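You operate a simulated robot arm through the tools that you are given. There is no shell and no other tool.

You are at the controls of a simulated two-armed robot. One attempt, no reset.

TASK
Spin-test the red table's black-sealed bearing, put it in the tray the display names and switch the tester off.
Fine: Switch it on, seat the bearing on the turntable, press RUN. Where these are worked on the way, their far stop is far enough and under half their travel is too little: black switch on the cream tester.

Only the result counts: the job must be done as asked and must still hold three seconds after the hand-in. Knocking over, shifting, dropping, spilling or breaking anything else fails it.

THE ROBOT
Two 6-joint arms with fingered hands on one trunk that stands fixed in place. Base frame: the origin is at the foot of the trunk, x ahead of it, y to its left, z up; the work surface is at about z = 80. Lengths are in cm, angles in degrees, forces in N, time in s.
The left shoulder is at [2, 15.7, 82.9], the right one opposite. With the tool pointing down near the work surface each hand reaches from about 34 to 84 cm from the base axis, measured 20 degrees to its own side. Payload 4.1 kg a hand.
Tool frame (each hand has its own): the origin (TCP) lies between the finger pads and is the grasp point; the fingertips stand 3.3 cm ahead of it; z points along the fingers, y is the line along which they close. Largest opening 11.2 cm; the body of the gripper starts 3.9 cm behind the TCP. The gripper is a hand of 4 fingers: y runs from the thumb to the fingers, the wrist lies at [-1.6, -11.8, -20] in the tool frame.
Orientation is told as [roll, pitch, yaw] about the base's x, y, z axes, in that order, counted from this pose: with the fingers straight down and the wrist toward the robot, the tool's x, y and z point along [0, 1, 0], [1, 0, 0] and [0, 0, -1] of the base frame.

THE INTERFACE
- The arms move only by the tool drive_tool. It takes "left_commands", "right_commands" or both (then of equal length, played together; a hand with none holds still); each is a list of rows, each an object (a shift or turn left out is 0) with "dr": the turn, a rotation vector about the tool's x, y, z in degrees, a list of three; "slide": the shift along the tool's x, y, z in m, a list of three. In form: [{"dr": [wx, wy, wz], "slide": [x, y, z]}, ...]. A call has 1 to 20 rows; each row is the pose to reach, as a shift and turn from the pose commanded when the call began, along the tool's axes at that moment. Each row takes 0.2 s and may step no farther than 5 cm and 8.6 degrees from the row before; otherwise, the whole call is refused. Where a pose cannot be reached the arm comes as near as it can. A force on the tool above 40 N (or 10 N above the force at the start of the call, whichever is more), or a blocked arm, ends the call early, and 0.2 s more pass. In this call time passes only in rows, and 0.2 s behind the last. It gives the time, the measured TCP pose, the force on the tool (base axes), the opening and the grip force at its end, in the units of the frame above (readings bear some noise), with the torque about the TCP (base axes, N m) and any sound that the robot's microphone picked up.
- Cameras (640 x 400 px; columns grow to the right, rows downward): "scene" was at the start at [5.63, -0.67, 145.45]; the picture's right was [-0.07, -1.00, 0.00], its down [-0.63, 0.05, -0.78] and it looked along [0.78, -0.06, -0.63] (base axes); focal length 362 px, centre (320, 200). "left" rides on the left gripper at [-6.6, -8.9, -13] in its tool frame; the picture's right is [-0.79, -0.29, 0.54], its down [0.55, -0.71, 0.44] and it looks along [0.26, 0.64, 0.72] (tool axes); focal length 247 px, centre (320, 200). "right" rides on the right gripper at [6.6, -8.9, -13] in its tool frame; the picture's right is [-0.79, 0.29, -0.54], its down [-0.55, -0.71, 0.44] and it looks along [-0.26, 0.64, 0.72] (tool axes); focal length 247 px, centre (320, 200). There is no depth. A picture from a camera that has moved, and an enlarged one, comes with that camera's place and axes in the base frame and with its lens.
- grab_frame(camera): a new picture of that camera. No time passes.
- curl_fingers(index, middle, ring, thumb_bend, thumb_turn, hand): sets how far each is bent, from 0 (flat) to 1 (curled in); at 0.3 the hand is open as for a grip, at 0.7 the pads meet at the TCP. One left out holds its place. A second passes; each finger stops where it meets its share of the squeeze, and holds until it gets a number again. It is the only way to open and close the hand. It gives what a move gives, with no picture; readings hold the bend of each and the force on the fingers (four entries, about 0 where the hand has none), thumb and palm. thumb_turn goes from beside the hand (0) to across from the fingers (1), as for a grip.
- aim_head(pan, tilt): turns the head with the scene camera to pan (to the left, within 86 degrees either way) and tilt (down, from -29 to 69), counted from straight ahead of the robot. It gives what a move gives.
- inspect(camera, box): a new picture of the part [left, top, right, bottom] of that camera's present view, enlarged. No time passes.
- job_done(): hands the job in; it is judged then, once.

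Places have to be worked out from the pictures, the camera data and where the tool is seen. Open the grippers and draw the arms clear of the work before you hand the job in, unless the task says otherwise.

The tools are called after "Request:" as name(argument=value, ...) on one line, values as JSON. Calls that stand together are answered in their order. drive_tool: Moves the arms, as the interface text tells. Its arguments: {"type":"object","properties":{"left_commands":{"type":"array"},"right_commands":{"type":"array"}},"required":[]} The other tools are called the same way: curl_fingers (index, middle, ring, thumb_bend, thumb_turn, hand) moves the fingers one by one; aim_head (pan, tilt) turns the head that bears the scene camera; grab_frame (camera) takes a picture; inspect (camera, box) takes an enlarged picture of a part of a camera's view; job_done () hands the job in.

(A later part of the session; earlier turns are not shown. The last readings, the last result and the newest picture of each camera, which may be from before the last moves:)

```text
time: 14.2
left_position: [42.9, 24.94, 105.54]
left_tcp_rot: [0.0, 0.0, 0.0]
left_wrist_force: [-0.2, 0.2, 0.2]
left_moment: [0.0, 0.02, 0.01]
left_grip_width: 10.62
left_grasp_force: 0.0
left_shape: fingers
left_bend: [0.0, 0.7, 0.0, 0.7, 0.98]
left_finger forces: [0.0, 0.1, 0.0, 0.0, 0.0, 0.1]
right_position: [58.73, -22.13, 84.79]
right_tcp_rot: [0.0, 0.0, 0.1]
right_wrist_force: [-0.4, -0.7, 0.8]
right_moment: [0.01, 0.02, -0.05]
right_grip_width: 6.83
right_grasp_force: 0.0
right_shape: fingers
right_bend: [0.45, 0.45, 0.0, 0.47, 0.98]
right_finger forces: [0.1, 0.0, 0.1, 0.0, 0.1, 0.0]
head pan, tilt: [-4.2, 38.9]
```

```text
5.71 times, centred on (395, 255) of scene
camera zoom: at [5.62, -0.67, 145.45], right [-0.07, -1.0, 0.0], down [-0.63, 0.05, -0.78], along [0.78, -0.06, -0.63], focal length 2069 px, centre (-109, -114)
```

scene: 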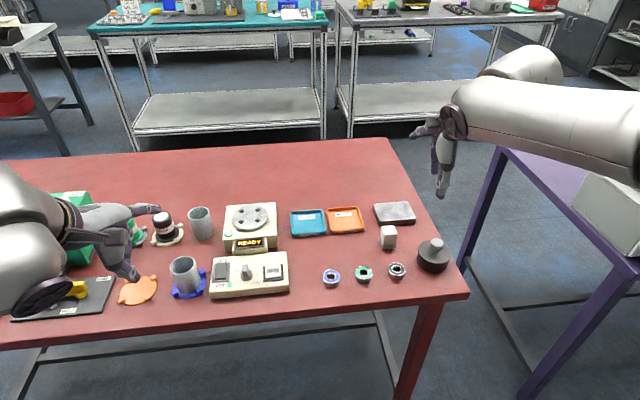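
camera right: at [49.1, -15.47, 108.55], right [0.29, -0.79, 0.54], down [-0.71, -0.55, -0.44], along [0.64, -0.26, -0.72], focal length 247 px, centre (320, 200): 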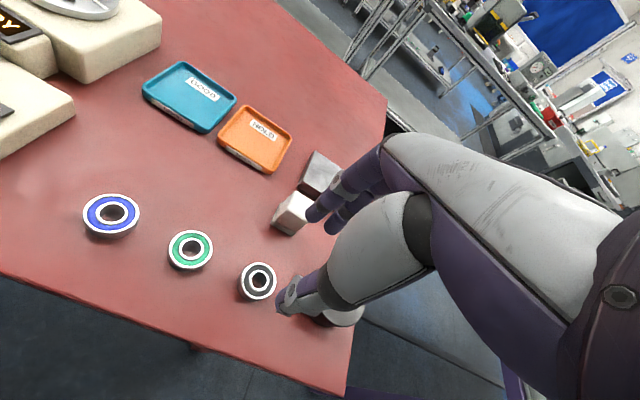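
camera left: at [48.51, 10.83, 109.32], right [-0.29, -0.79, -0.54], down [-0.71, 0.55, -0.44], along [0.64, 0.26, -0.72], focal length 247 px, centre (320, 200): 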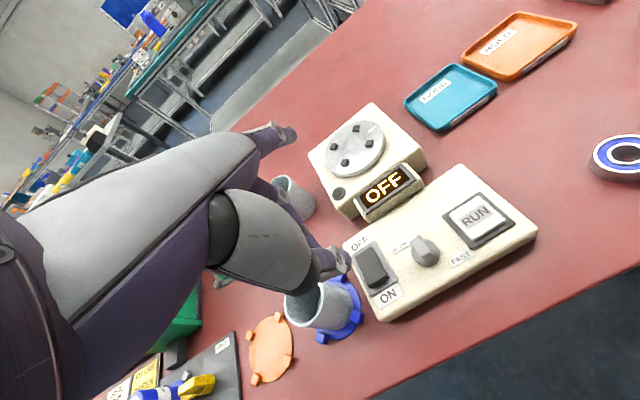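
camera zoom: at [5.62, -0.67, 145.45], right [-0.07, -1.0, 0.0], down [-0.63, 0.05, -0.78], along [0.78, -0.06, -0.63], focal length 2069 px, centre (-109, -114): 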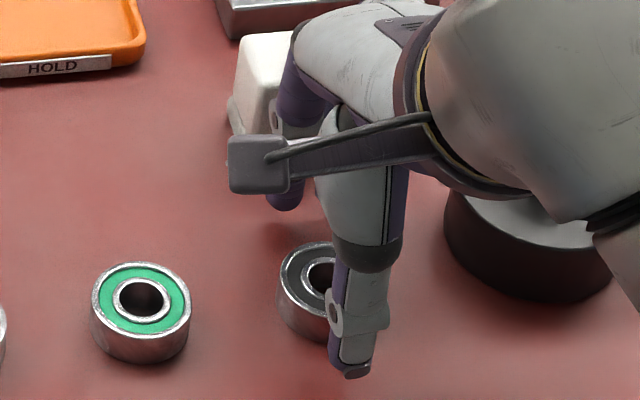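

The tips straddle the bearing with room on both sides. The thumb tip is at about z = 81.1 and the finger tips at about 82, so I'll lower in small steps to TCP z of about 83.9 and watch the force for table contact.

Request:
drive_tool(right_commands=[{"slide": [0.0, 0.0, 0.004]}, {"slide": [0.0, 0.0, 0.008]}])

Request:
inspect(camera="scene", box=[365, 220, 425, 290])

Request:
inspect(camera="right", box=[220, 150, 400, 320])

```text
time: 14.8
left_position: [42.91, 25.01, 105.45]
left_tcp_rot: [-0.1, -0.1, 0.0]
left_wrist_force: [0.2, -0.2, -0.4]
left_moment: [0.01, 0.0, 0.0]
left_grip_width: 10.62
left_grasp_force: 0.1
left_shape: fingers
left_bend: [0.0, 0.7, 0.0, 0.7, 0.98]
left_finger forces: [0.0, 0.0, 0.2, 0.0, 0.0, 0.0]
right_position: [58.67, -21.94, 83.98]
right_tcp_rot: [0.0, 0.0, 0.0]
right_wrist_force: [1.1, -0.7, 0.3]
right_moment: [0.03, 0.01, 0.02]
right_grip_width: 6.82
right_grasp_force: 0.0
right_shape: fingers
right_bend: [0.45, 0.45, 0.0, 0.47, 0.98]
right_finger forces: [0.0, 0.0, 0.0, 0.0, 0.0, 0.0]
head pan, tilt: [-4.2, 38.9]
```

```text
5.71 times, centred on (395, 255) of scene
camera zoom: at [5.63, -0.67, 145.45], right [-0.07, -1.0, 0.0], down [-0.63, 0.05, -0.78], along [0.78, -0.06, -0.63], focal length 2069 px, centre (-109, -114)
```

zoom: 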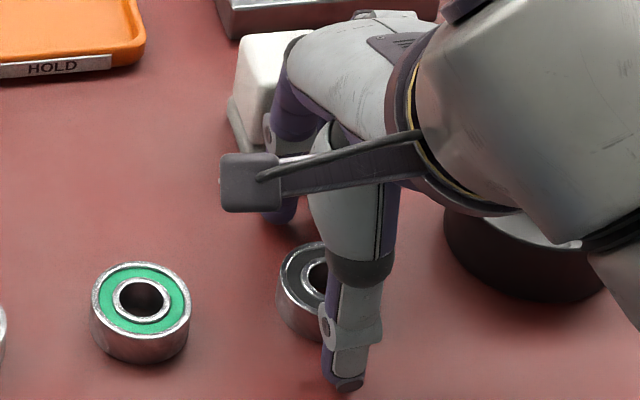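

```text
2.35 times, centred on (310, 235) of right
camera zoom: at [49.67, -15.35, 97.0], right [0.29, -0.79, 0.54], down [-0.71, -0.55, -0.44], along [0.64, -0.26, -0.72], focal length 581 px, centre (344, 118)
```

zoom: 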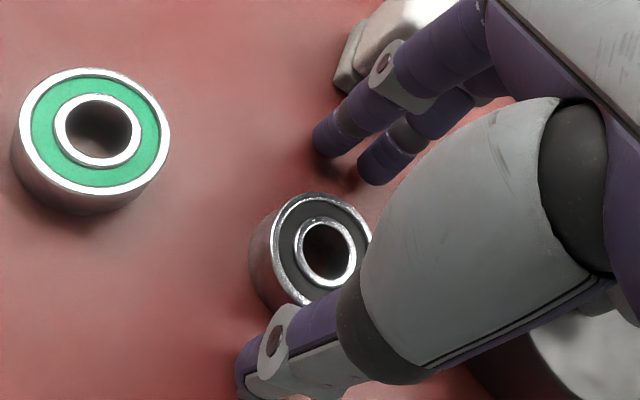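

There's still no contact and the thumb tip is only about 0.3 cm above the table. I'll close part way without touching, to see how the tip heights change.

Request:
curl_fingers(hand="right", index=0.54, middle=0.54, thumb_bend=0.52)

Request:
inspect(camera="right", box=[240, 170, 360, 290])

Request:
inspect(camera="scene", box=[375, 240, 415, 280])

```text
time: 15.8
left_position: [43.11, 24.92, 105.46]
left_tcp_rot: [0.0, -0.1, 0.0]
left_wrist_force: [-0.5, 0.4, -0.7]
left_moment: [0.01, 0.0, 0.01]
left_grip_width: 10.64
left_grasp_force: 0.1
left_shape: fingers
left_bend: [0.0, 0.7, 0.0, 0.7, 0.98]
left_finger forces: [0.0, 0.0, 0.0, 0.0, 0.1, 0.0]
right_position: [58.67, -21.93, 84.04]
right_tcp_rot: [0.0, 0.1, 0.1]
right_wrist_force: [-0.2, -0.2, -0.8]
right_moment: [0.02, 0.03, 0.0]
right_grip_width: 4.96
right_grasp_force: 0.1
right_shape: fingers
right_bend: [0.54, 0.54, 0.0, 0.52, 0.98]
right_finger forces: [0.1, 0.0, 0.0, 0.0, 0.1, 0.0]
head pan, tilt: [-4.2, 38.9]
```

```text
3.33 times, centred on (300, 230) of right
camera zoom: at [49.68, -15.35, 97.01], right [0.29, -0.79, 0.54], down [-0.71, -0.55, -0.44], along [0.64, -0.26, -0.72], focal length 823 px, centre (387, 100)
```

zoom: 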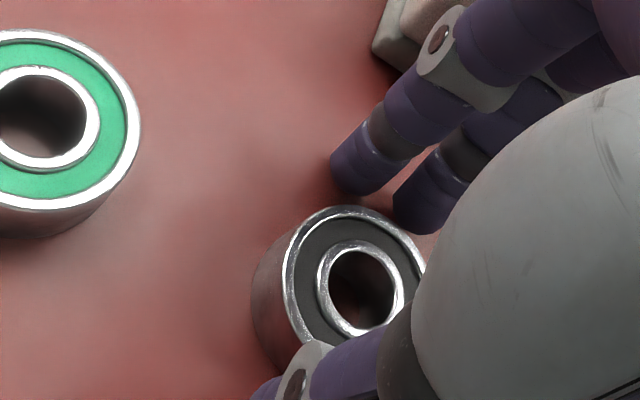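

```text
10.00 times, centred on (395, 260) of scene
camera zoom: at [5.63, -0.67, 145.45], right [-0.07, -1.0, 0.0], down [-0.63, 0.05, -0.78], along [0.78, -0.06, -0.63], focal length 3620 px, centre (-430, -400)
```

zoom: 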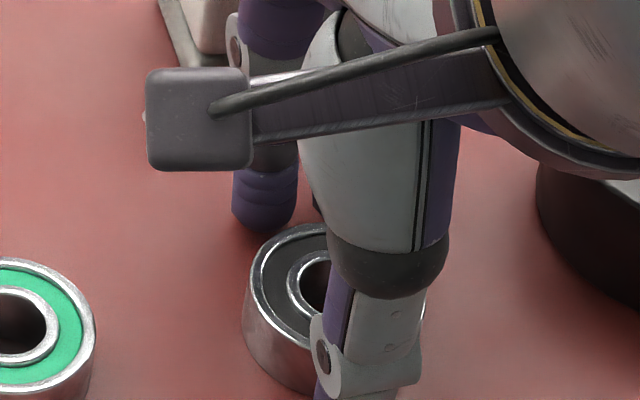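

The index tip is at z of about 81.3, roughly 0.9 cm higher than the thumb tip, and it's close to the bearing edge. I'll open again, tilt the hand 7 degrees to lower the fingers and lift the thumb, and shift forward to centre the opening on the bearing.

Request:
curl_fingers(hand="right", index=0.45, middle=0.45, thumb_bend=0.5)

Request:
drive_tool(right_commands=[{"slide": [0.0, 0.005, 0.0], "dr": [3.5, 0, 0]}, {"slide": [0.0, 0.009, 0.0], "dr": [7, 0, 0]}, {"slide": [0.0, 0.009, 0.004], "dr": [7, 0, 0]}])

Request:
inspect(camera="right", box=[240, 170, 360, 290])

Request:
inspect(camera="scene", box=[365, 230, 415, 290])

```text
time: 16.8
left_position: [42.98, 24.95, 105.53]
left_tcp_rot: [0.0, 0.0, -0.1]
left_wrist_force: [-0.1, -0.1, 0.5]
left_moment: [0.01, 0.0, 0.01]
left_grip_width: 10.61
left_grasp_force: 0.1
left_shape: fingers
left_bend: [0.0, 0.7, 0.0, 0.7, 0.98]
left_finger forces: [0.0, 0.1, 0.0, 0.0, 0.1, 0.1]
right_position: [58.68, -21.98, 84.01]
right_tcp_rot: [0.1, 0.0, 0.0]
right_wrist_force: [0.5, -0.2, 0.5]
right_moment: [0.0, 0.02, -0.04]
right_grip_width: 6.42
right_grasp_force: 0.0
right_shape: fingers
right_bend: [0.45, 0.45, 0.0, 0.5, 0.98]
right_finger forces: [0.0, 0.0, 0.0, 0.0, 0.1, 0.0]
head pan, tilt: [-4.2, 38.9]
```

```text
time: 17.6
left_position: [42.99, 24.93, 105.45]
left_tcp_rot: [0.0, 0.0, 0.0]
left_wrist_force: [0.1, 0.2, -0.2]
left_moment: [0.01, -0.01, 0.02]
left_grip_width: 10.63
left_grasp_force: 0.0
left_shape: fingers
left_bend: [0.0, 0.7, 0.0, 0.7, 0.98]
left_finger forces: [0.0, 0.0, 0.0, 0.0, 0.0, 0.0]
right_position: [59.85, -22.01, 84.07]
right_tcp_rot: [0.0, 6.3, -0.1]
right_wrist_force: [-2.4, -2.9, 39.4]
right_moment: [0.15, -1.54, -0.09]
right_grip_width: 6.39
right_grasp_force: 19.6
right_shape: fingers
right_bend: [0.46, 0.46, 0.0, 0.5, 0.98]
right_finger forces: [29.6, 9.6, 0.0, 0.0, 0.3, 0.0]
head pan, tilt: [-4.2, 38.9]
```

```text
3.33 times, centred on (300, 230) of right
camera zoom: at [52.34, -15.41, 98.03], right [0.34, -0.79, 0.5], down [-0.75, -0.55, -0.35], along [0.56, -0.26, -0.79], focal length 823 px, centre (387, 100)
```

zoom: 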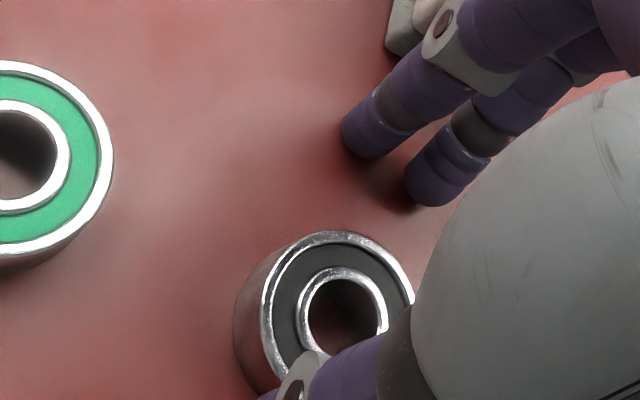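

```text
6.67 times, centred on (390, 260) of scene
camera zoom: at [5.51, -0.65, 145.46], right [-0.07, -1.0, 0.0], down [-0.63, 0.05, -0.78], along [0.78, -0.06, -0.63], focal length 2413 px, centre (-147, -200)
```

zoom: 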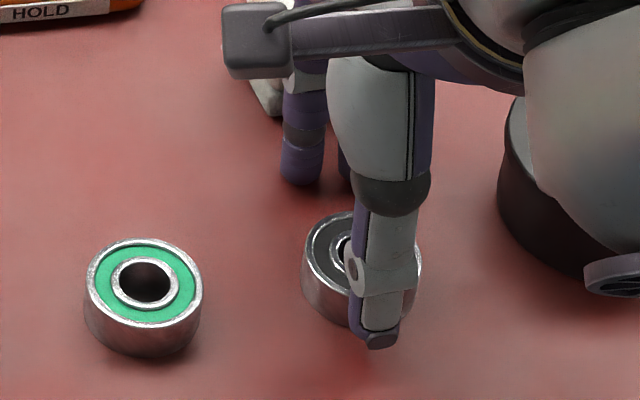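

The finger tips are pressing on the table with about 39 N, so they reach lower than they looked and the tilt isn't needed. I'll lift straight up, undo the tilt and come back a little higher.

Request:
drive_tool(right_commands=[{"slide": [0.0, 0.0, -0.006]}, {"slide": [0.0, 0.0, -0.012]}, {"slide": [0.0, -0.003, -0.013], "dr": [-3.5, 0, 0]}, {"slide": [0.0, -0.0055, -0.013], "dr": [-7, 0, 0]}])

Request:
inspect(camera="right", box=[240, 170, 360, 290])

Request:
inspect(camera="scene", box=[365, 230, 415, 290])

```text
time: 18.6
left_position: [42.94, 25.04, 105.47]
left_tcp_rot: [0.0, 0.0, 0.0]
left_wrist_force: [-0.9, 0.3, -0.2]
left_moment: [0.0, 0.03, 0.02]
left_grip_width: 10.6
left_grasp_force: 0.0
left_shape: fingers
left_bend: [0.0, 0.7, 0.0, 0.7, 0.98]
left_finger forces: [0.1, 0.0, 0.1, 0.0, 0.0, 0.1]
right_position: [59.08, -21.85, 84.85]
right_tcp_rot: [0.0, 0.2, -0.1]
right_wrist_force: [-0.3, -0.7, -0.5]
right_moment: [0.02, 0.04, -0.03]
right_grip_width: 6.52
right_grasp_force: 0.1
right_shape: fingers
right_bend: [0.45, 0.45, 0.0, 0.5, 0.98]
right_finger forces: [0.1, 0.1, 0.1, 0.0, 0.0, 0.1]
head pan, tilt: [-4.2, 38.9]
```

```text
3.33 times, centred on (300, 230) of right
camera zoom: at [50.13, -15.26, 97.94], right [0.29, -0.79, 0.54], down [-0.71, -0.55, -0.43], along [0.64, -0.26, -0.72], focal length 823 px, centre (387, 100)
```

zoom: 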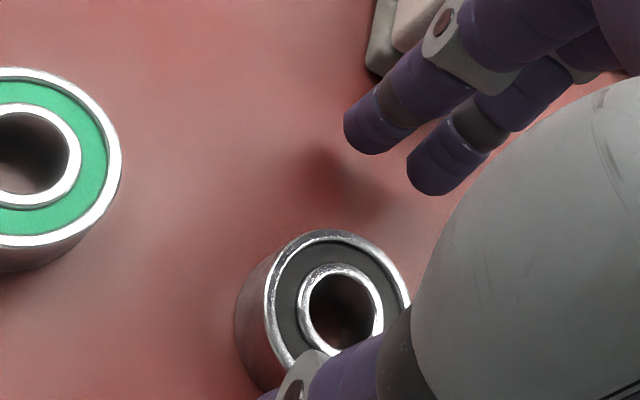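

```text
6.67 times, centred on (390, 260) of scene
camera zoom: at [5.64, -0.66, 145.45], right [-0.07, -1.0, 0.0], down [-0.63, 0.05, -0.78], along [0.78, -0.06, -0.63], focal length 2413 px, centre (-147, -200)
```

zoom: 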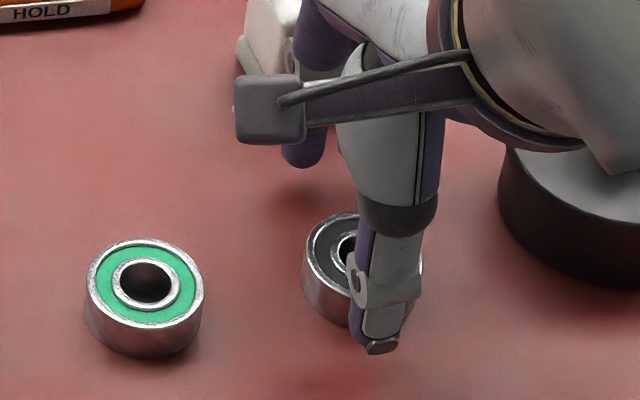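

With the tilt removed, the opening is nearly centred on the TCP and the tips sit about 3.7 cm below it. The bearing centre is at about (58.5, -22.0), so I'll move to x = 58.5 and lower to TCP z = 84.2, which puts the tips about 0.5 cm above the table.

Request:
drive_tool(right_commands=[{"slide": [0.0, -0.0055, 0.0]}, {"slide": [0.0, -0.0055, 0.0035]}, {"slide": [0.0, -0.0055, 0.0065]}])

Request:
inspect(camera="right", box=[240, 170, 360, 290])

Request:
inspect(camera="scene", box=[365, 230, 415, 290])

```text
time: 19.4
left_position: [43.02, 25.04, 105.47]
left_tcp_rot: [0.0, 0.0, 0.0]
left_wrist_force: [-0.2, 0.9, 0.0]
left_moment: [0.01, 0.02, 0.02]
left_grip_width: 10.6
left_grasp_force: 0.1
left_shape: fingers
left_bend: [0.0, 0.7, 0.0, 0.7, 0.98]
left_finger forces: [0.0, 0.0, 0.0, 0.0, 0.0, 0.1]
right_position: [58.68, -21.92, 84.29]
right_tcp_rot: [0.0, 0.0, 0.0]
right_wrist_force: [-0.6, -0.5, -1.0]
right_moment: [-0.02, -0.02, 0.01]
right_grip_width: 6.49
right_grasp_force: 0.0
right_shape: fingers
right_bend: [0.45, 0.45, 0.0, 0.5, 0.98]
right_finger forces: [0.0, 0.1, 0.0, 0.1, 0.1, 0.0]
head pan, tilt: [-4.2, 38.9]
```

```text
3.33 times, centred on (300, 230) of right
camera zoom: at [49.61, -15.26, 97.32], right [0.29, -0.79, 0.54], down [-0.71, -0.55, -0.44], along [0.64, -0.26, -0.72], focal length 823 px, centre (387, 100)
```

zoom: 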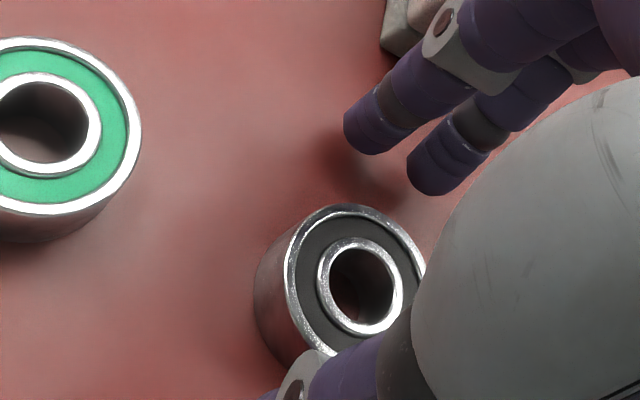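

```text
6.67 times, centred on (390, 260) of scene
camera zoom: at [5.63, -0.67, 145.45], right [-0.07, -1.0, 0.0], down [-0.63, 0.05, -0.78], along [0.78, -0.06, -0.63], focal length 2413 px, centre (-147, -200)
```

zoom: 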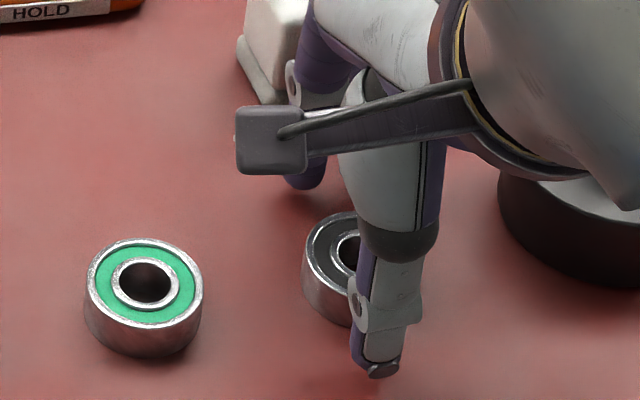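

Fingers and thumb straddle the bearing with no contact. I'll close index, middle and thumb on it.

Request:
curl_fingers(hand="right", index=0.65, middle=0.65, thumb_bend=0.65)

Request:
inspect(camera="right", box=[240, 170, 360, 290])

Request:
inspect(camera="scene", box=[365, 230, 415, 290])

```text
time: 20.4
left_position: [42.93, 24.93, 105.4]
left_tcp_rot: [0.1, 0.0, 0.0]
left_wrist_force: [0.6, 0.4, -1.0]
left_moment: [0.0, -0.01, 0.0]
left_grip_width: 10.63
left_grasp_force: 0.2
left_shape: fingers
left_bend: [0.0, 0.7, 0.0, 0.7, 0.98]
left_finger forces: [0.0, 0.1, 0.0, 0.0, 0.0, 0.0]
right_position: [58.6, -21.84, 84.09]
right_tcp_rot: [0.0, 0.1, 0.1]
right_wrist_force: [0.0, 0.0, 0.1]
right_moment: [0.04, -0.02, 0.01]
right_grip_width: 3.4
right_grasp_force: 7.8
right_shape: fingers
right_bend: [0.6, 0.61, 0.0, 0.59, 0.97]
right_finger forces: [4.0, 4.7, 0.0, 0.0, 8.1, 0.0]
head pan, tilt: [-4.2, 38.9]
```

```text
3.33 times, centred on (300, 230) of right
camera zoom: at [49.61, -15.26, 97.34], right [0.29, -0.79, 0.54], down [-0.71, -0.55, -0.44], along [0.64, -0.26, -0.72], focal length 823 px, centre (387, 100)
```

zoom: 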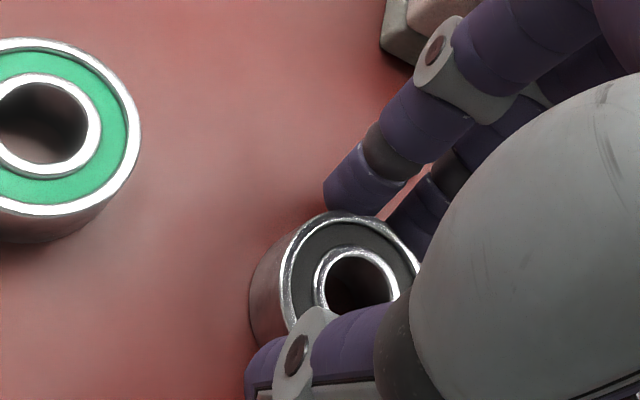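

```text
6.67 times, centred on (390, 260) of scene
camera zoom: at [5.63, -0.67, 145.45], right [-0.07, -1.0, 0.0], down [-0.63, 0.05, -0.78], along [0.78, -0.06, -0.63], focal length 2413 px, centre (-147, -200)
```

zoom: 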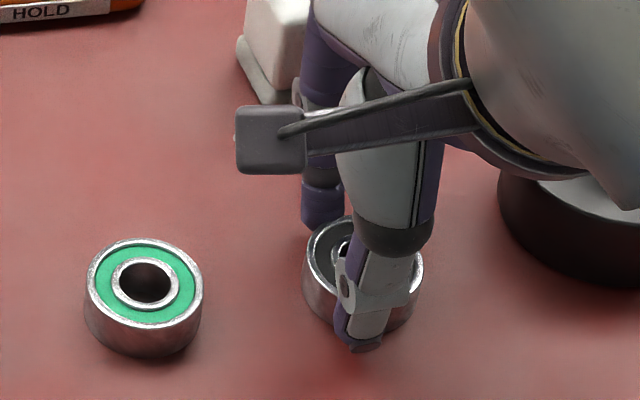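

The grip holds at about 8 N, balanced between thumb and both fingers. I'll lift gently and check that the bearing comes along.

Request:
drive_tool(right_commands=[{"slide": [0.0, 0.0, -0.01]}, {"slide": [0.0, 0.0, -0.025]}, {"slide": [0.0, 0.0, -0.05]}])

Request:
inspect(camera="right", box=[220, 170, 380, 310])

Request:
inspect(camera="scene", box=[345, 210, 425, 290])

```text
time: 21.2
left_position: [42.97, 25.0, 105.52]
left_tcp_rot: [0.0, 0.1, 0.0]
left_wrist_force: [0.2, -0.4, -0.3]
left_moment: [0.03, 0.02, 0.0]
left_grip_width: 10.57
left_grasp_force: 0.1
left_shape: fingers
left_bend: [0.0, 0.7, 0.0, 0.7, 0.98]
left_finger forces: [0.0, 0.0, 0.1, 0.1, 0.0, 0.0]
right_position: [58.68, -21.96, 89.11]
right_tcp_rot: [0.1, 0.0, 0.0]
right_wrist_force: [0.3, -0.4, -1.1]
right_moment: [0.04, -0.01, -0.03]
right_grip_width: 3.37
right_grasp_force: 8.4
right_shape: fingers
right_bend: [0.6, 0.61, 0.0, 0.59, 0.97]
right_finger forces: [4.0, 4.4, 0.0, 0.0, 8.2, 0.0]
head pan, tilt: [-4.2, 38.9]
```

```text
2.86 times, centred on (300, 240) of right
camera zoom: at [49.66, -15.41, 102.21], right [0.29, -0.79, 0.54], down [-0.71, -0.55, -0.43], along [0.64, -0.26, -0.72], focal length 706 px, centre (377, 86)
```

zoom: 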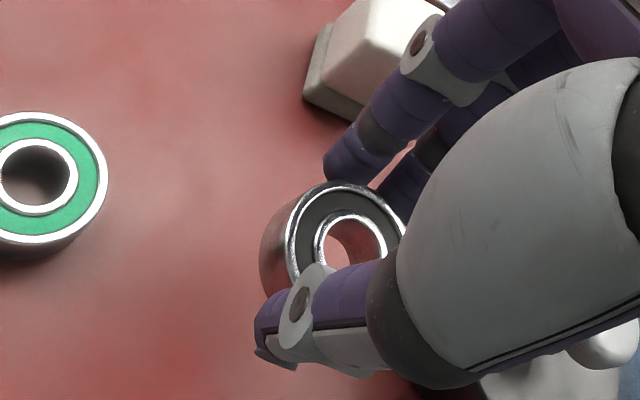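

```text
5.00 times, centred on (385, 250) of scene
camera zoom: at [5.65, -0.68, 145.45], right [-0.07, -1.0, 0.0], down [-0.63, 0.05, -0.78], along [0.78, -0.06, -0.63], focal length 1810 px, centre (-5, -50)
```

zoom: 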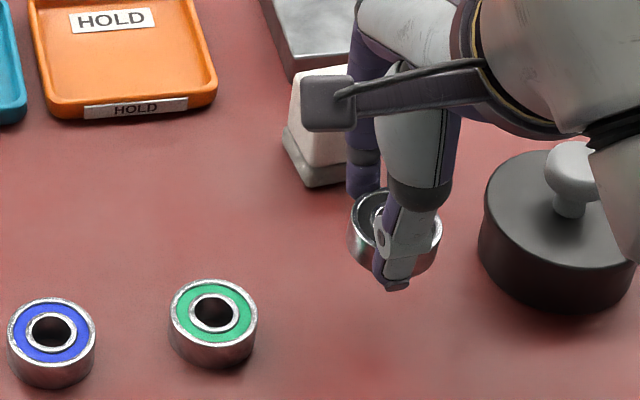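

The bearing is firmly held and level, centred about 0.3 cm behind the TCP. I'll raise it and carry it toward the turntable at a safe height, stopping short so the hand camera can measure the turntable.

Request:
drive_tool(right_commands=[{"slide": [0.0, 0.0, -0.045]}, {"slide": [0.0, 0.0, -0.09]}, {"slide": [0.043, 0.022, -0.09]}, {"slide": [0.086, 0.044, -0.09]}, {"slide": [0.129, 0.066, -0.09]}, {"slide": [0.172, 0.088, -0.09]}, {"slide": [0.215, 0.11, -0.09]}, {"slide": [0.258, 0.132, -0.09]}])

Request:
grab_frame(camera="right")

Request:
grab_frame(camera="scene")

```text
time: 23.0
left_position: [42.83, 24.87, 105.39]
left_tcp_rot: [0.0, -0.1, 0.1]
left_wrist_force: [0.3, -0.7, -0.1]
left_moment: [0.02, 0.0, 0.01]
left_grip_width: 10.59
left_grasp_force: 0.1
left_shape: fingers
left_bend: [0.0, 0.7, 0.0, 0.7, 0.98]
left_finger forces: [0.0, 0.0, 0.0, 0.0, 0.0, 0.0]
right_position: [71.63, 3.58, 98.05]
right_tcp_rot: [0.0, 0.1, 0.0]
right_wrist_force: [-0.4, -1.1, 0.1]
right_moment: [0.05, -0.03, 0.01]
right_grip_width: 3.36
right_grasp_force: 7.8
right_shape: fingers
right_bend: [0.6, 0.62, 0.0, 0.59, 0.97]
right_finger forces: [3.7, 4.2, 0.0, 0.0, 7.5, 0.1]
head pan, tilt: [-4.2, 38.9]
```

```text
taken
camera right: at [62.62, 10.13, 111.18], right [0.29, -0.79, 0.54], down [-0.71, -0.55, -0.43], along [0.64, -0.26, -0.72], focal length 247 px, centre (320, 200)
```

right: 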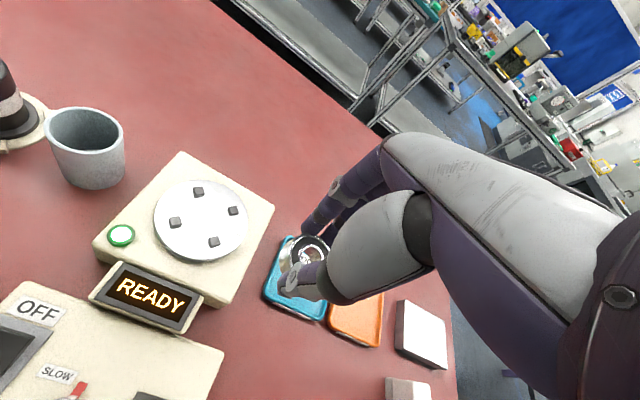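

```text
taken
```

scene: 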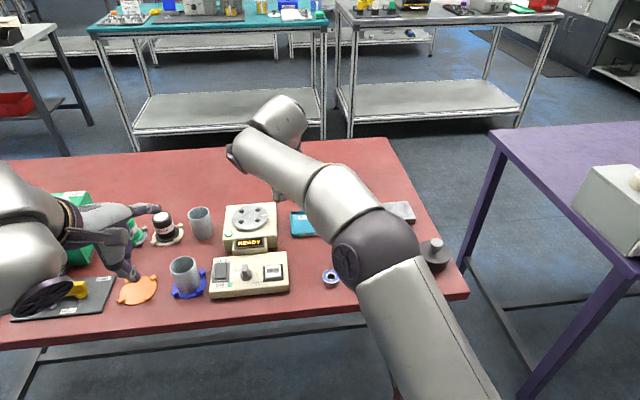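

The arm reached this pose cleanly. I'll zoom in on the turntable from both cameras to locate its centre precisely.

Request:
inspect(camera="right", box=[90, 140, 350, 320])

Request:
inspect(camera="scene", box=[205, 195, 295, 295])

Request:
inspect(camera="right", box=[0, 300, 240, 400])

```text
2.22 times, centred on (220, 230) of right
camera zoom: at [62.62, 10.13, 111.18], right [0.29, -0.79, 0.54], down [-0.71, -0.55, -0.43], along [0.64, -0.26, -0.72], focal length 549 px, centre (542, 133)
```

zoom: 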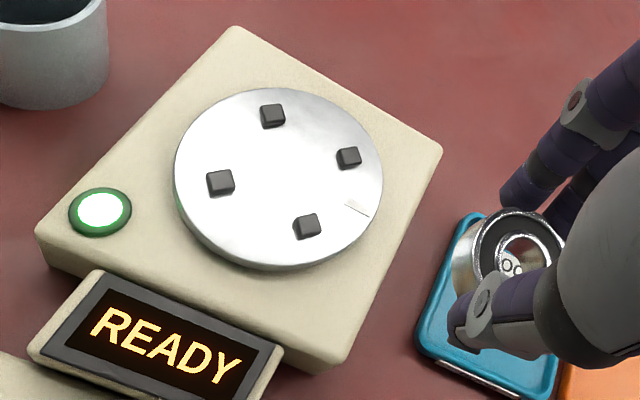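

```text
4.00 times, centred on (250, 245) of scene
camera zoom: at [5.59, -0.74, 145.46], right [-0.07, -1.0, 0.0], down [-0.63, 0.05, -0.78], along [0.78, -0.06, -0.63], focal length 1448 px, centre (600, 20)
```

zoom: 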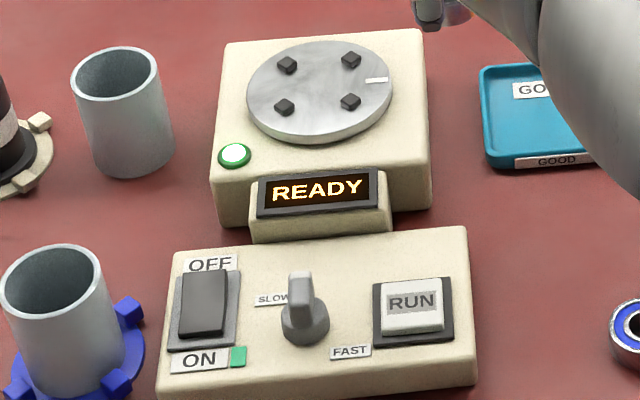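

```text
2.67 times, centred on (120, 350) of right
camera zoom: at [62.62, 10.13, 111.18], right [0.29, -0.79, 0.54], down [-0.71, -0.55, -0.43], along [0.64, -0.26, -0.72], focal length 659 px, centre (853, -200)
```

zoom: 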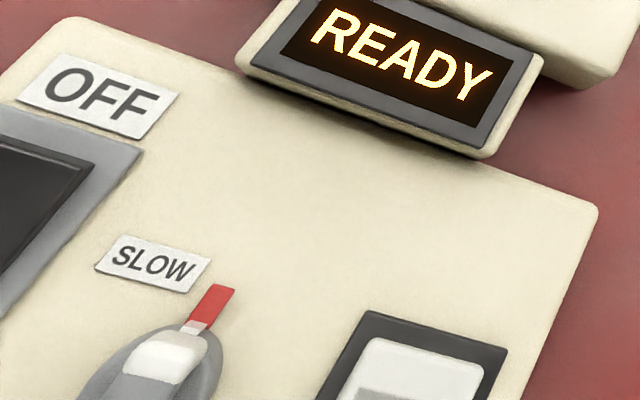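

Both views agree: the jaw tops are centred at about (74.2, 11.85) at z of about 86.0, so the disc is at about 85.5. I'll carry the bearing over the centre and lower it part way to check alignment.

Request:
drive_tool(right_commands=[{"slide": [0.042, 0.015, 0.0]}, {"slide": [0.0835, 0.029, 0.0]}, {"slide": [0.0835, 0.029, 0.025]}, {"slide": [0.0835, 0.029, 0.05]}])

Request:
grab_frame(camera="right")

Request:
inspect(camera="scene", box=[200, 180, 300, 260])

Request:
inspect(camera="left", box=[260, 40, 480, 220])

```text
time: 24.0
left_position: [43.03, 25.18, 105.4]
left_tcp_rot: [0.0, 0.0, 0.0]
left_wrist_force: [0.0, -0.1, 0.0]
left_moment: [0.04, 0.0, -0.02]
left_grip_width: 10.59
left_grasp_force: 0.0
left_shape: fingers
left_bend: [0.0, 0.7, 0.0, 0.7, 0.98]
left_finger forces: [0.0, 0.0, 0.0, 0.1, 0.1, 0.0]
right_position: [71.1, 10.15, 94.46]
right_tcp_rot: [0.0, 0.0, 0.0]
right_wrist_force: [-0.4, 0.1, -1.0]
right_moment: [-0.03, 0.02, -0.01]
right_grip_width: 3.33
right_grasp_force: 7.8
right_shape: fingers
right_bend: [0.6, 0.62, 0.0, 0.59, 0.97]
right_finger forces: [3.7, 4.1, 0.0, 0.0, 7.5, 0.0]
right hand out of reach, approached as far as the arm can: row 1, 2, 3, 4
head pan, tilt: [-4.2, 38.9]
```

```text
taken
camera right: at [62.18, 16.72, 107.52], right [0.29, -0.79, 0.54], down [-0.71, -0.55, -0.44], along [0.64, -0.26, -0.72], focal length 247 px, centre (320, 200)
```

right: 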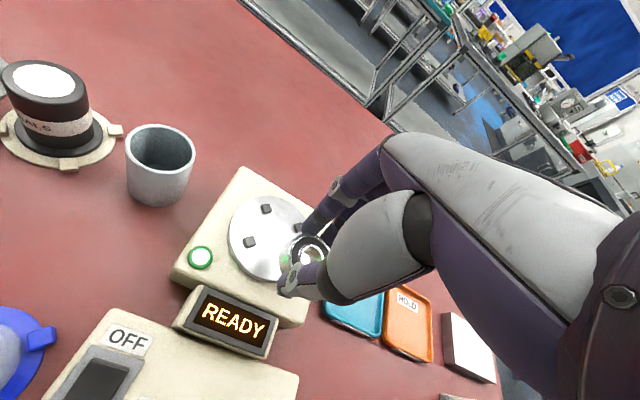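

```text
5.00 times, centred on (250, 220) of scene
camera zoom: at [5.67, -0.64, 145.45], right [-0.07, -1.0, 0.0], down [-0.63, 0.05, -0.78], along [0.78, -0.06, -0.63], focal length 1810 px, centre (670, 100)
```

zoom: 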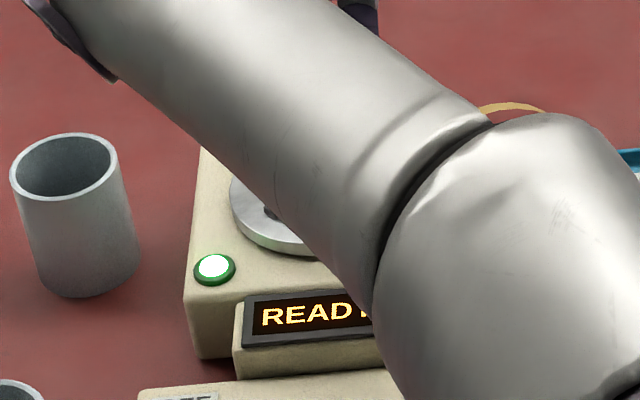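

```text
2.22 times, centred on (370, 130) of left
camera zoom: at [34.12, 18.57, 118.51], right [-0.29, -0.79, -0.54], down [-0.71, 0.55, -0.44], along [0.64, 0.26, -0.72], focal length 549 px, centre (209, 356)
```

zoom: 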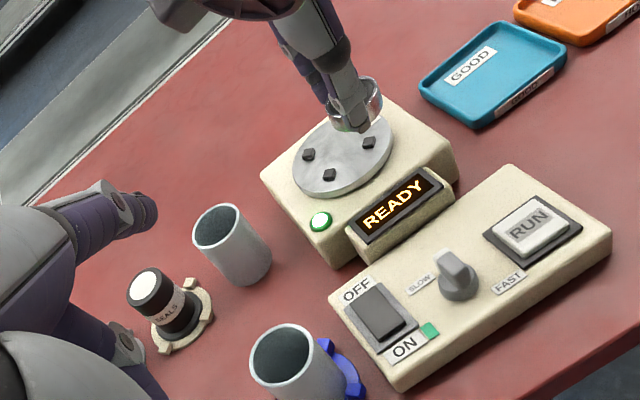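

The right arm ran out of reach at zero tilt, stopping at (71.1, 10.15, 94.5), which fits a wrist radius limit of about 69.8 cm. Tilting the fingers about 6 degrees forward gains enough reach, so I'll back off and tilt first.

Request:
drive_tool(right_commands=[{"slide": [-0.015, -0.02, 0.0]}, {"slide": [-0.03, -0.03, 0.0], "dr": [-3, 0, 0]}, {"slide": [-0.03, -0.03, 0.0], "dr": [-6, 0, 0]}])

```text
time: 24.8
left_position: [43.01, 25.05, 105.51]
left_tcp_rot: [0.0, 0.0, 0.0]
left_wrist_force: [0.0, 0.6, -0.6]
left_moment: [0.0, -0.02, -0.01]
left_grip_width: 10.59
left_grasp_force: 0.1
left_shape: fingers
left_bend: [0.0, 0.7, 0.0, 0.7, 0.98]
left_finger forces: [0.0, 0.0, 0.0, 0.0, 0.0, 0.1]
right_position: [68.06, 7.23, 94.47]
right_tcp_rot: [0.1, -6.0, 0.0]
right_wrist_force: [0.4, 0.6, -0.7]
right_moment: [0.01, -0.01, 0.0]
right_grip_width: 3.3
right_grasp_force: 7.3
right_shape: fingers
right_bend: [0.6, 0.62, 0.0, 0.59, 0.97]
right_finger forces: [3.6, 3.9, 0.0, 0.0, 7.1, 0.0]
head pan, tilt: [-4.2, 38.9]
```

Now at (68.1, 7.2, 94.5) with a 6 degree forward tilt. I'll carry the bearing over the turntable centre with its underside still just above the jaws.

Request:
drive_tool(right_commands=[{"slide": [0.0157, 0.019, 0.011]}, {"slide": [0.0313, 0.0381, 0.024]}, {"slide": [0.047, 0.0572, 0.038]}])

Request:
inspect(camera="right", box=[200, 170, 400, 320])

Request:
inspect(camera="left", box=[330, 40, 450, 140])

Request:
inspect(camera="scene", box=[200, 180, 300, 260])

```text
time: 25.6
left_position: [42.97, 24.93, 105.58]
left_tcp_rot: [0.0, 0.0, 0.0]
left_wrist_force: [1.2, -0.5, 0.1]
left_moment: [0.0, -0.02, -0.02]
left_grip_width: 10.64
left_grasp_force: 0.0
left_shape: fingers
left_bend: [0.0, 0.7, 0.0, 0.7, 0.98]
left_finger forces: [0.1, 0.0, 0.0, 0.0, 0.1, 0.1]
right_position: [73.5, 11.92, 91.11]
right_tcp_rot: [-0.1, -5.9, 0.0]
right_wrist_force: [0.5, -0.9, -1.1]
right_moment: [0.03, -0.01, 0.04]
right_grip_width: 3.28
right_grasp_force: 6.9
right_shape: fingers
right_bend: [0.61, 0.62, 0.0, 0.59, 0.97]
right_finger forces: [3.4, 3.7, 0.1, 0.0, 6.9, 0.2]
right hand out of reach, approached as far as the arm can: row 3
head pan, tilt: [-4.2, 38.9]
```

```text
2.67 times, centred on (300, 245) of right
camera zoom: at [63.21, 18.51, 103.13], right [0.23, -0.79, 0.57], down [-0.66, -0.55, -0.51], along [0.71, -0.26, -0.65], focal length 659 px, centre (373, 80)
```

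zoom: 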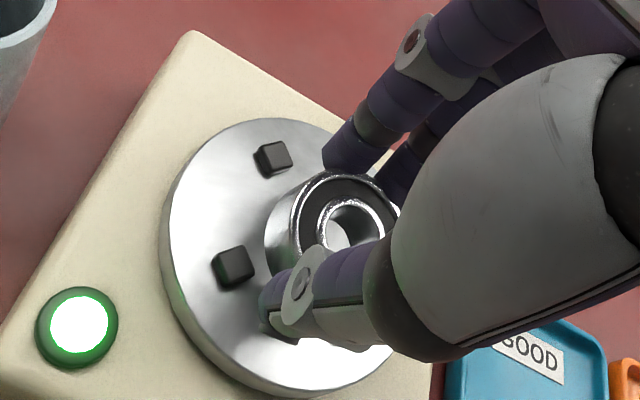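

```text
4.00 times, centred on (390, 90) of left
camera zoom: at [34.08, 18.51, 118.54], right [-0.29, -0.79, -0.54], down [-0.71, 0.55, -0.44], along [0.64, 0.26, -0.72], focal length 988 px, centre (40, 640)
```

zoom: 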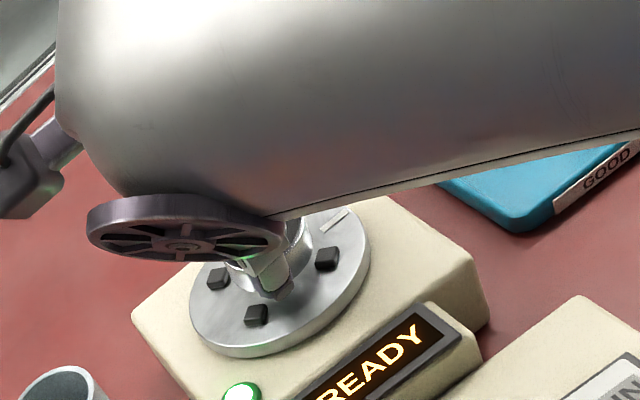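

```text
5.00 times, centred on (250, 220) of scene
camera zoom: at [5.61, -0.71, 145.45], right [-0.07, -1.0, 0.0], down [-0.63, 0.05, -0.78], along [0.78, -0.06, -0.63], focal length 1810 px, centre (670, 100)
```

zoom: 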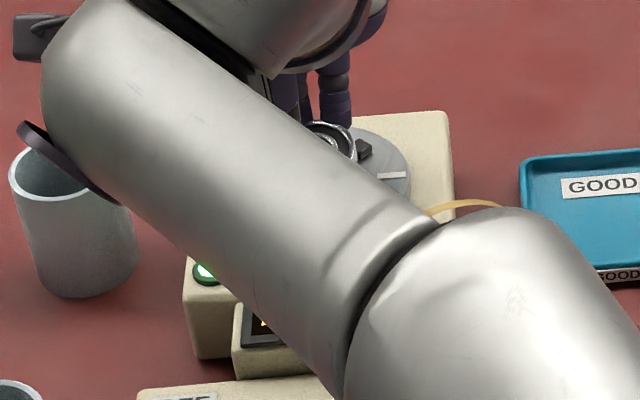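

The arm is 0.6 cm short in x at this tilt. I'll add 2.5 degrees of forward tilt and shift forward 0.5 cm at the same height.

Request:
drive_tool(right_commands=[{"slide": [0.0, 0.0, 0.0], "dr": [-2.5, 0, 0]}, {"slide": [0.0, 0.005, 0.0006], "dr": [-2.5, 0, 0]}])

Request:
inspect(camera="right", box=[200, 170, 400, 320])

Request:
inspect(camera="scene", box=[220, 180, 300, 240])

```text
time: 26.2
left_position: [43.06, 25.04, 105.57]
left_tcp_rot: [0.1, 0.0, 0.0]
left_wrist_force: [-0.2, 0.5, 0.5]
left_moment: [0.01, 0.02, -0.01]
left_grip_width: 10.59
left_grasp_force: 0.0
left_shape: fingers
left_bend: [0.0, 0.7, 0.0, 0.7, 0.98]
left_finger forces: [0.0, 0.0, 0.1, 0.0, 0.0, 0.0]
right_position: [74.11, 11.99, 91.05]
right_tcp_rot: [0.0, -8.4, 0.0]
right_wrist_force: [0.3, -0.6, -1.6]
right_moment: [0.03, 0.01, 0.0]
right_grip_width: 3.28
right_grasp_force: 6.7
right_shape: fingers
right_bend: [0.61, 0.62, 0.0, 0.59, 0.97]
right_finger forces: [3.4, 3.6, 0.0, 0.0, 7.0, 0.0]
head pan, tilt: [-4.2, 38.9]
```

```text
2.67 times, centred on (300, 245) of right
camera zoom: at [63.24, 18.59, 102.66], right [0.2, -0.79, 0.57], down [-0.64, -0.55, -0.54], along [0.74, -0.26, -0.62], focal length 659 px, centre (373, 80)
```

zoom: 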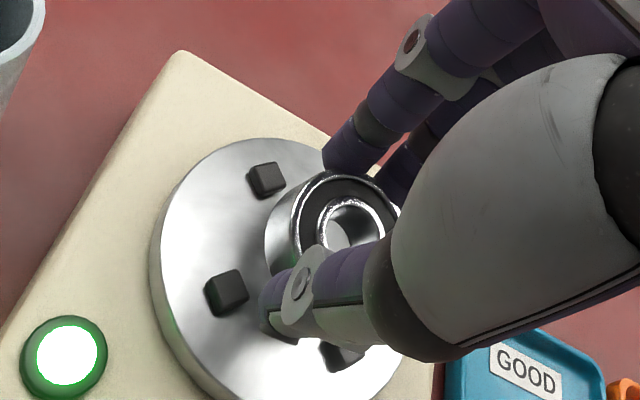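

```text
6.67 times, centred on (260, 210) of scene
camera zoom: at [5.63, -0.67, 145.45], right [-0.07, -1.0, 0.0], down [-0.63, 0.05, -0.78], along [0.78, -0.06, -0.63], focal length 2413 px, centre (720, 133)
```

zoom: 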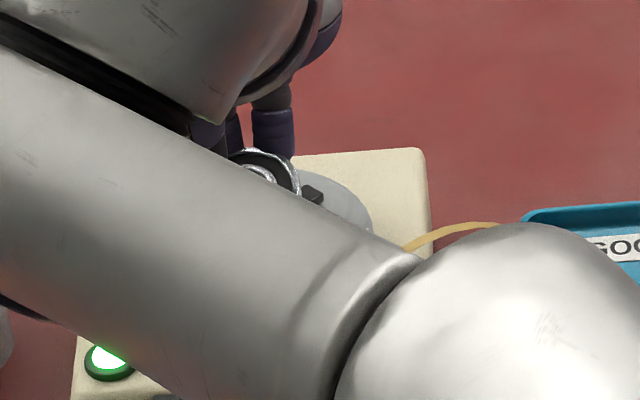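

The bearing now sits over the turntable within about 0.15 cm, and the near jaws appear on either side of the thumb. I'll lower about 1 cm in small steps until the near edge is almost on the disc.

Request:
drive_tool(right_commands=[{"slide": [0.0, -0.0012, 0.004]}, {"slide": [0.0, -0.002, 0.007]}, {"slide": [0.0, -0.0025, 0.0095]}])

Request:
inspect(camera="right", box=[200, 170, 400, 320])

Request:
inspect(camera="scene", box=[220, 180, 300, 240])

Request:
inspect(camera="left", box=[330, 40, 450, 140])

```text
time: 27.0
left_position: [42.94, 25.08, 105.45]
left_tcp_rot: [0.0, 0.1, 0.1]
left_wrist_force: [0.3, -0.3, 0.2]
left_moment: [-0.01, 0.0, 0.01]
left_grip_width: 10.66
left_grasp_force: 0.2
left_shape: fingers
left_bend: [0.0, 0.7, 0.0, 0.7, 0.98]
left_finger forces: [0.1, 0.1, 0.0, 0.0, 0.0, 0.0]
right_position: [73.93, 12.08, 89.97]
right_tcp_rot: [0.1, -8.5, 0.0]
right_wrist_force: [-0.2, 0.5, -1.3]
right_moment: [0.02, -0.01, 0.0]
right_grip_width: 3.26
right_grasp_force: 6.8
right_shape: fingers
right_bend: [0.61, 0.62, 0.0, 0.59, 0.97]
right_finger forces: [3.3, 3.6, 0.1, 0.1, 6.8, 0.0]
head pan, tilt: [-4.2, 38.9]
```

```text
2.67 times, centred on (300, 245) of right
camera zoom: at [63.11, 18.62, 101.69], right [0.2, -0.79, 0.58], down [-0.64, -0.55, -0.54], along [0.74, -0.26, -0.62], focal length 659 px, centre (373, 80)
```

zoom: 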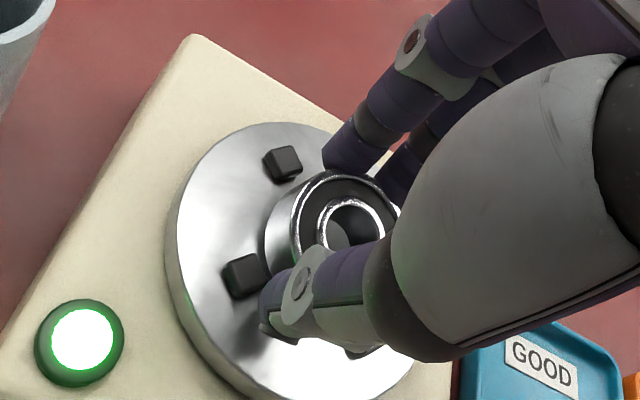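

```text
6.67 times, centred on (260, 210) of scene
camera zoom: at [5.63, -0.67, 145.45], right [-0.07, -1.0, 0.0], down [-0.63, 0.05, -0.78], along [0.78, -0.06, -0.63], focal length 2413 px, centre (720, 133)
```

zoom: 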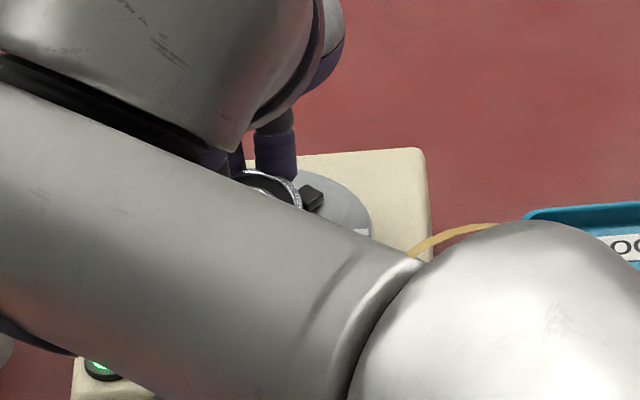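

```text
4.00 times, centred on (390, 90) of left
camera zoom: at [34.1, 18.55, 118.53], right [-0.29, -0.79, -0.54], down [-0.71, 0.55, -0.44], along [0.64, 0.26, -0.72], focal length 988 px, centre (40, 640)
```

zoom: 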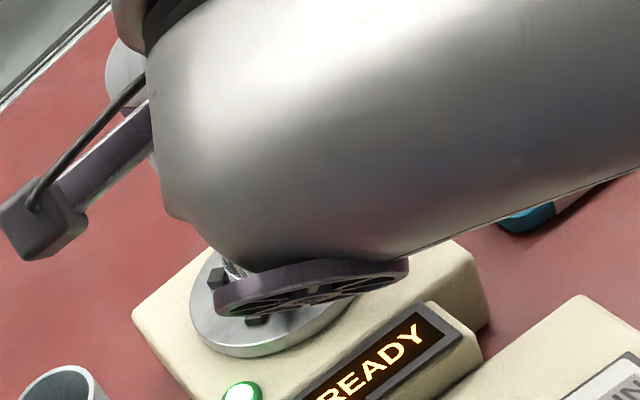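

By this view the jaws centre on (74.2, 12.0) and the bearing's underside is at (74.2, 12.0), so the alignment is good. I'll lower a further 0.2 cm and check for contact.

Request:
drive_tool(right_commands=[{"slide": [0.0, -0.0002, 0.001]}, {"slide": [0.0, -0.0003, 0.002]}])

Request:
inspect(camera="right", box=[200, 170, 400, 320])

```text
time: 27.6
left_position: [42.97, 24.98, 105.46]
left_tcp_rot: [0.0, 0.0, 0.0]
left_wrist_force: [0.7, 0.4, 0.3]
left_moment: [-0.02, -0.02, 0.01]
left_grip_width: 10.61
left_grasp_force: 0.1
left_shape: fingers
left_bend: [0.0, 0.7, 0.0, 0.7, 0.98]
left_finger forces: [0.1, 0.0, 0.1, 0.0, 0.0, 0.0]
right_position: [73.87, 12.09, 89.86]
right_tcp_rot: [0.1, -8.6, 0.0]
right_wrist_force: [0.7, 1.0, 2.9]
right_moment: [-0.01, 0.03, -0.02]
right_grip_width: 3.25
right_grasp_force: 7.7
right_shape: fingers
right_bend: [0.61, 0.62, 0.0, 0.59, 0.97]
right_finger forces: [3.6, 4.1, 0.1, 0.1, 6.9, 0.0]
head pan, tilt: [-4.2, 38.9]
```

```text
2.67 times, centred on (300, 245) of right
camera zoom: at [63.09, 18.62, 101.55], right [0.2, -0.79, 0.57], down [-0.64, -0.55, -0.54], along [0.74, -0.26, -0.62], focal length 659 px, centre (373, 80)
```

zoom: 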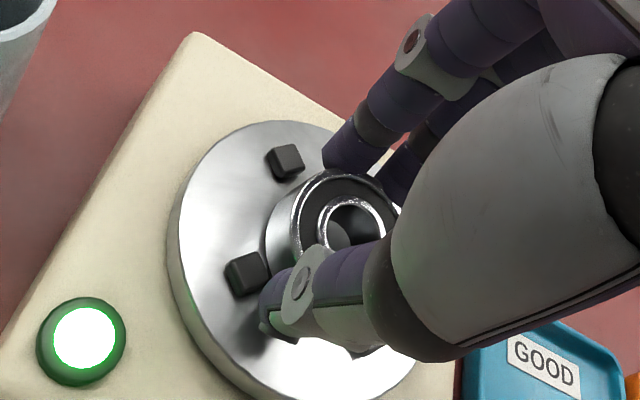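

Light contact of about 4 N, so the bearing's near edge is on the disc. I'll open thumb and fingers together to let it settle between the jaws.

Request:
curl_fingers(hand="right", index=0.5, middle=0.5, thumb_bend=0.5)

Request:
inspect(camera="right", box=[200, 170, 400, 320])

Request:
inspect(camera="scene", box=[220, 180, 300, 240])

```text
time: 28.6
left_position: [43.07, 25.06, 105.46]
left_tcp_rot: [0.0, 0.1, 0.1]
left_wrist_force: [0.1, -0.2, 0.1]
left_moment: [-0.02, -0.02, 0.01]
left_grip_width: 10.62
left_grasp_force: 0.1
left_shape: fingers
left_bend: [0.0, 0.7, 0.0, 0.7, 0.98]
left_finger forces: [0.1, 0.0, 0.1, 0.0, 0.0, 0.0]
right_position: [73.78, 12.11, 89.82]
right_tcp_rot: [0.0, -8.6, 0.0]
right_wrist_force: [-0.1, -0.8, -0.9]
right_moment: [0.01, 0.01, 0.01]
right_grip_width: 5.7
right_grasp_force: 0.1
right_shape: fingers
right_bend: [0.5, 0.5, 0.0, 0.5, 0.97]
right_finger forces: [0.0, 0.0, 0.0, 0.0, 0.1, 0.1]
head pan, tilt: [-4.2, 38.9]
```

```text
2.67 times, centred on (300, 245) of right
camera zoom: at [63.09, 18.62, 101.49], right [0.2, -0.79, 0.58], down [-0.64, -0.55, -0.54], along [0.74, -0.26, -0.62], focal length 659 px, centre (373, 80)
```

zoom: 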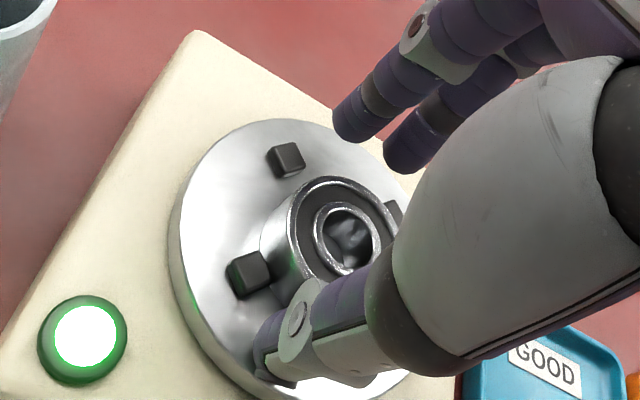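

```text
6.67 times, centred on (260, 210) of scene
camera zoom: at [5.63, -0.67, 145.45], right [-0.07, -1.0, 0.0], down [-0.63, 0.05, -0.78], along [0.78, -0.06, -0.63], focal length 2413 px, centre (720, 133)
```

zoom: 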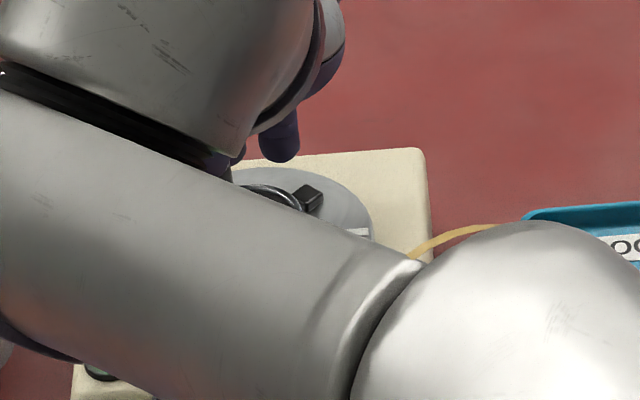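

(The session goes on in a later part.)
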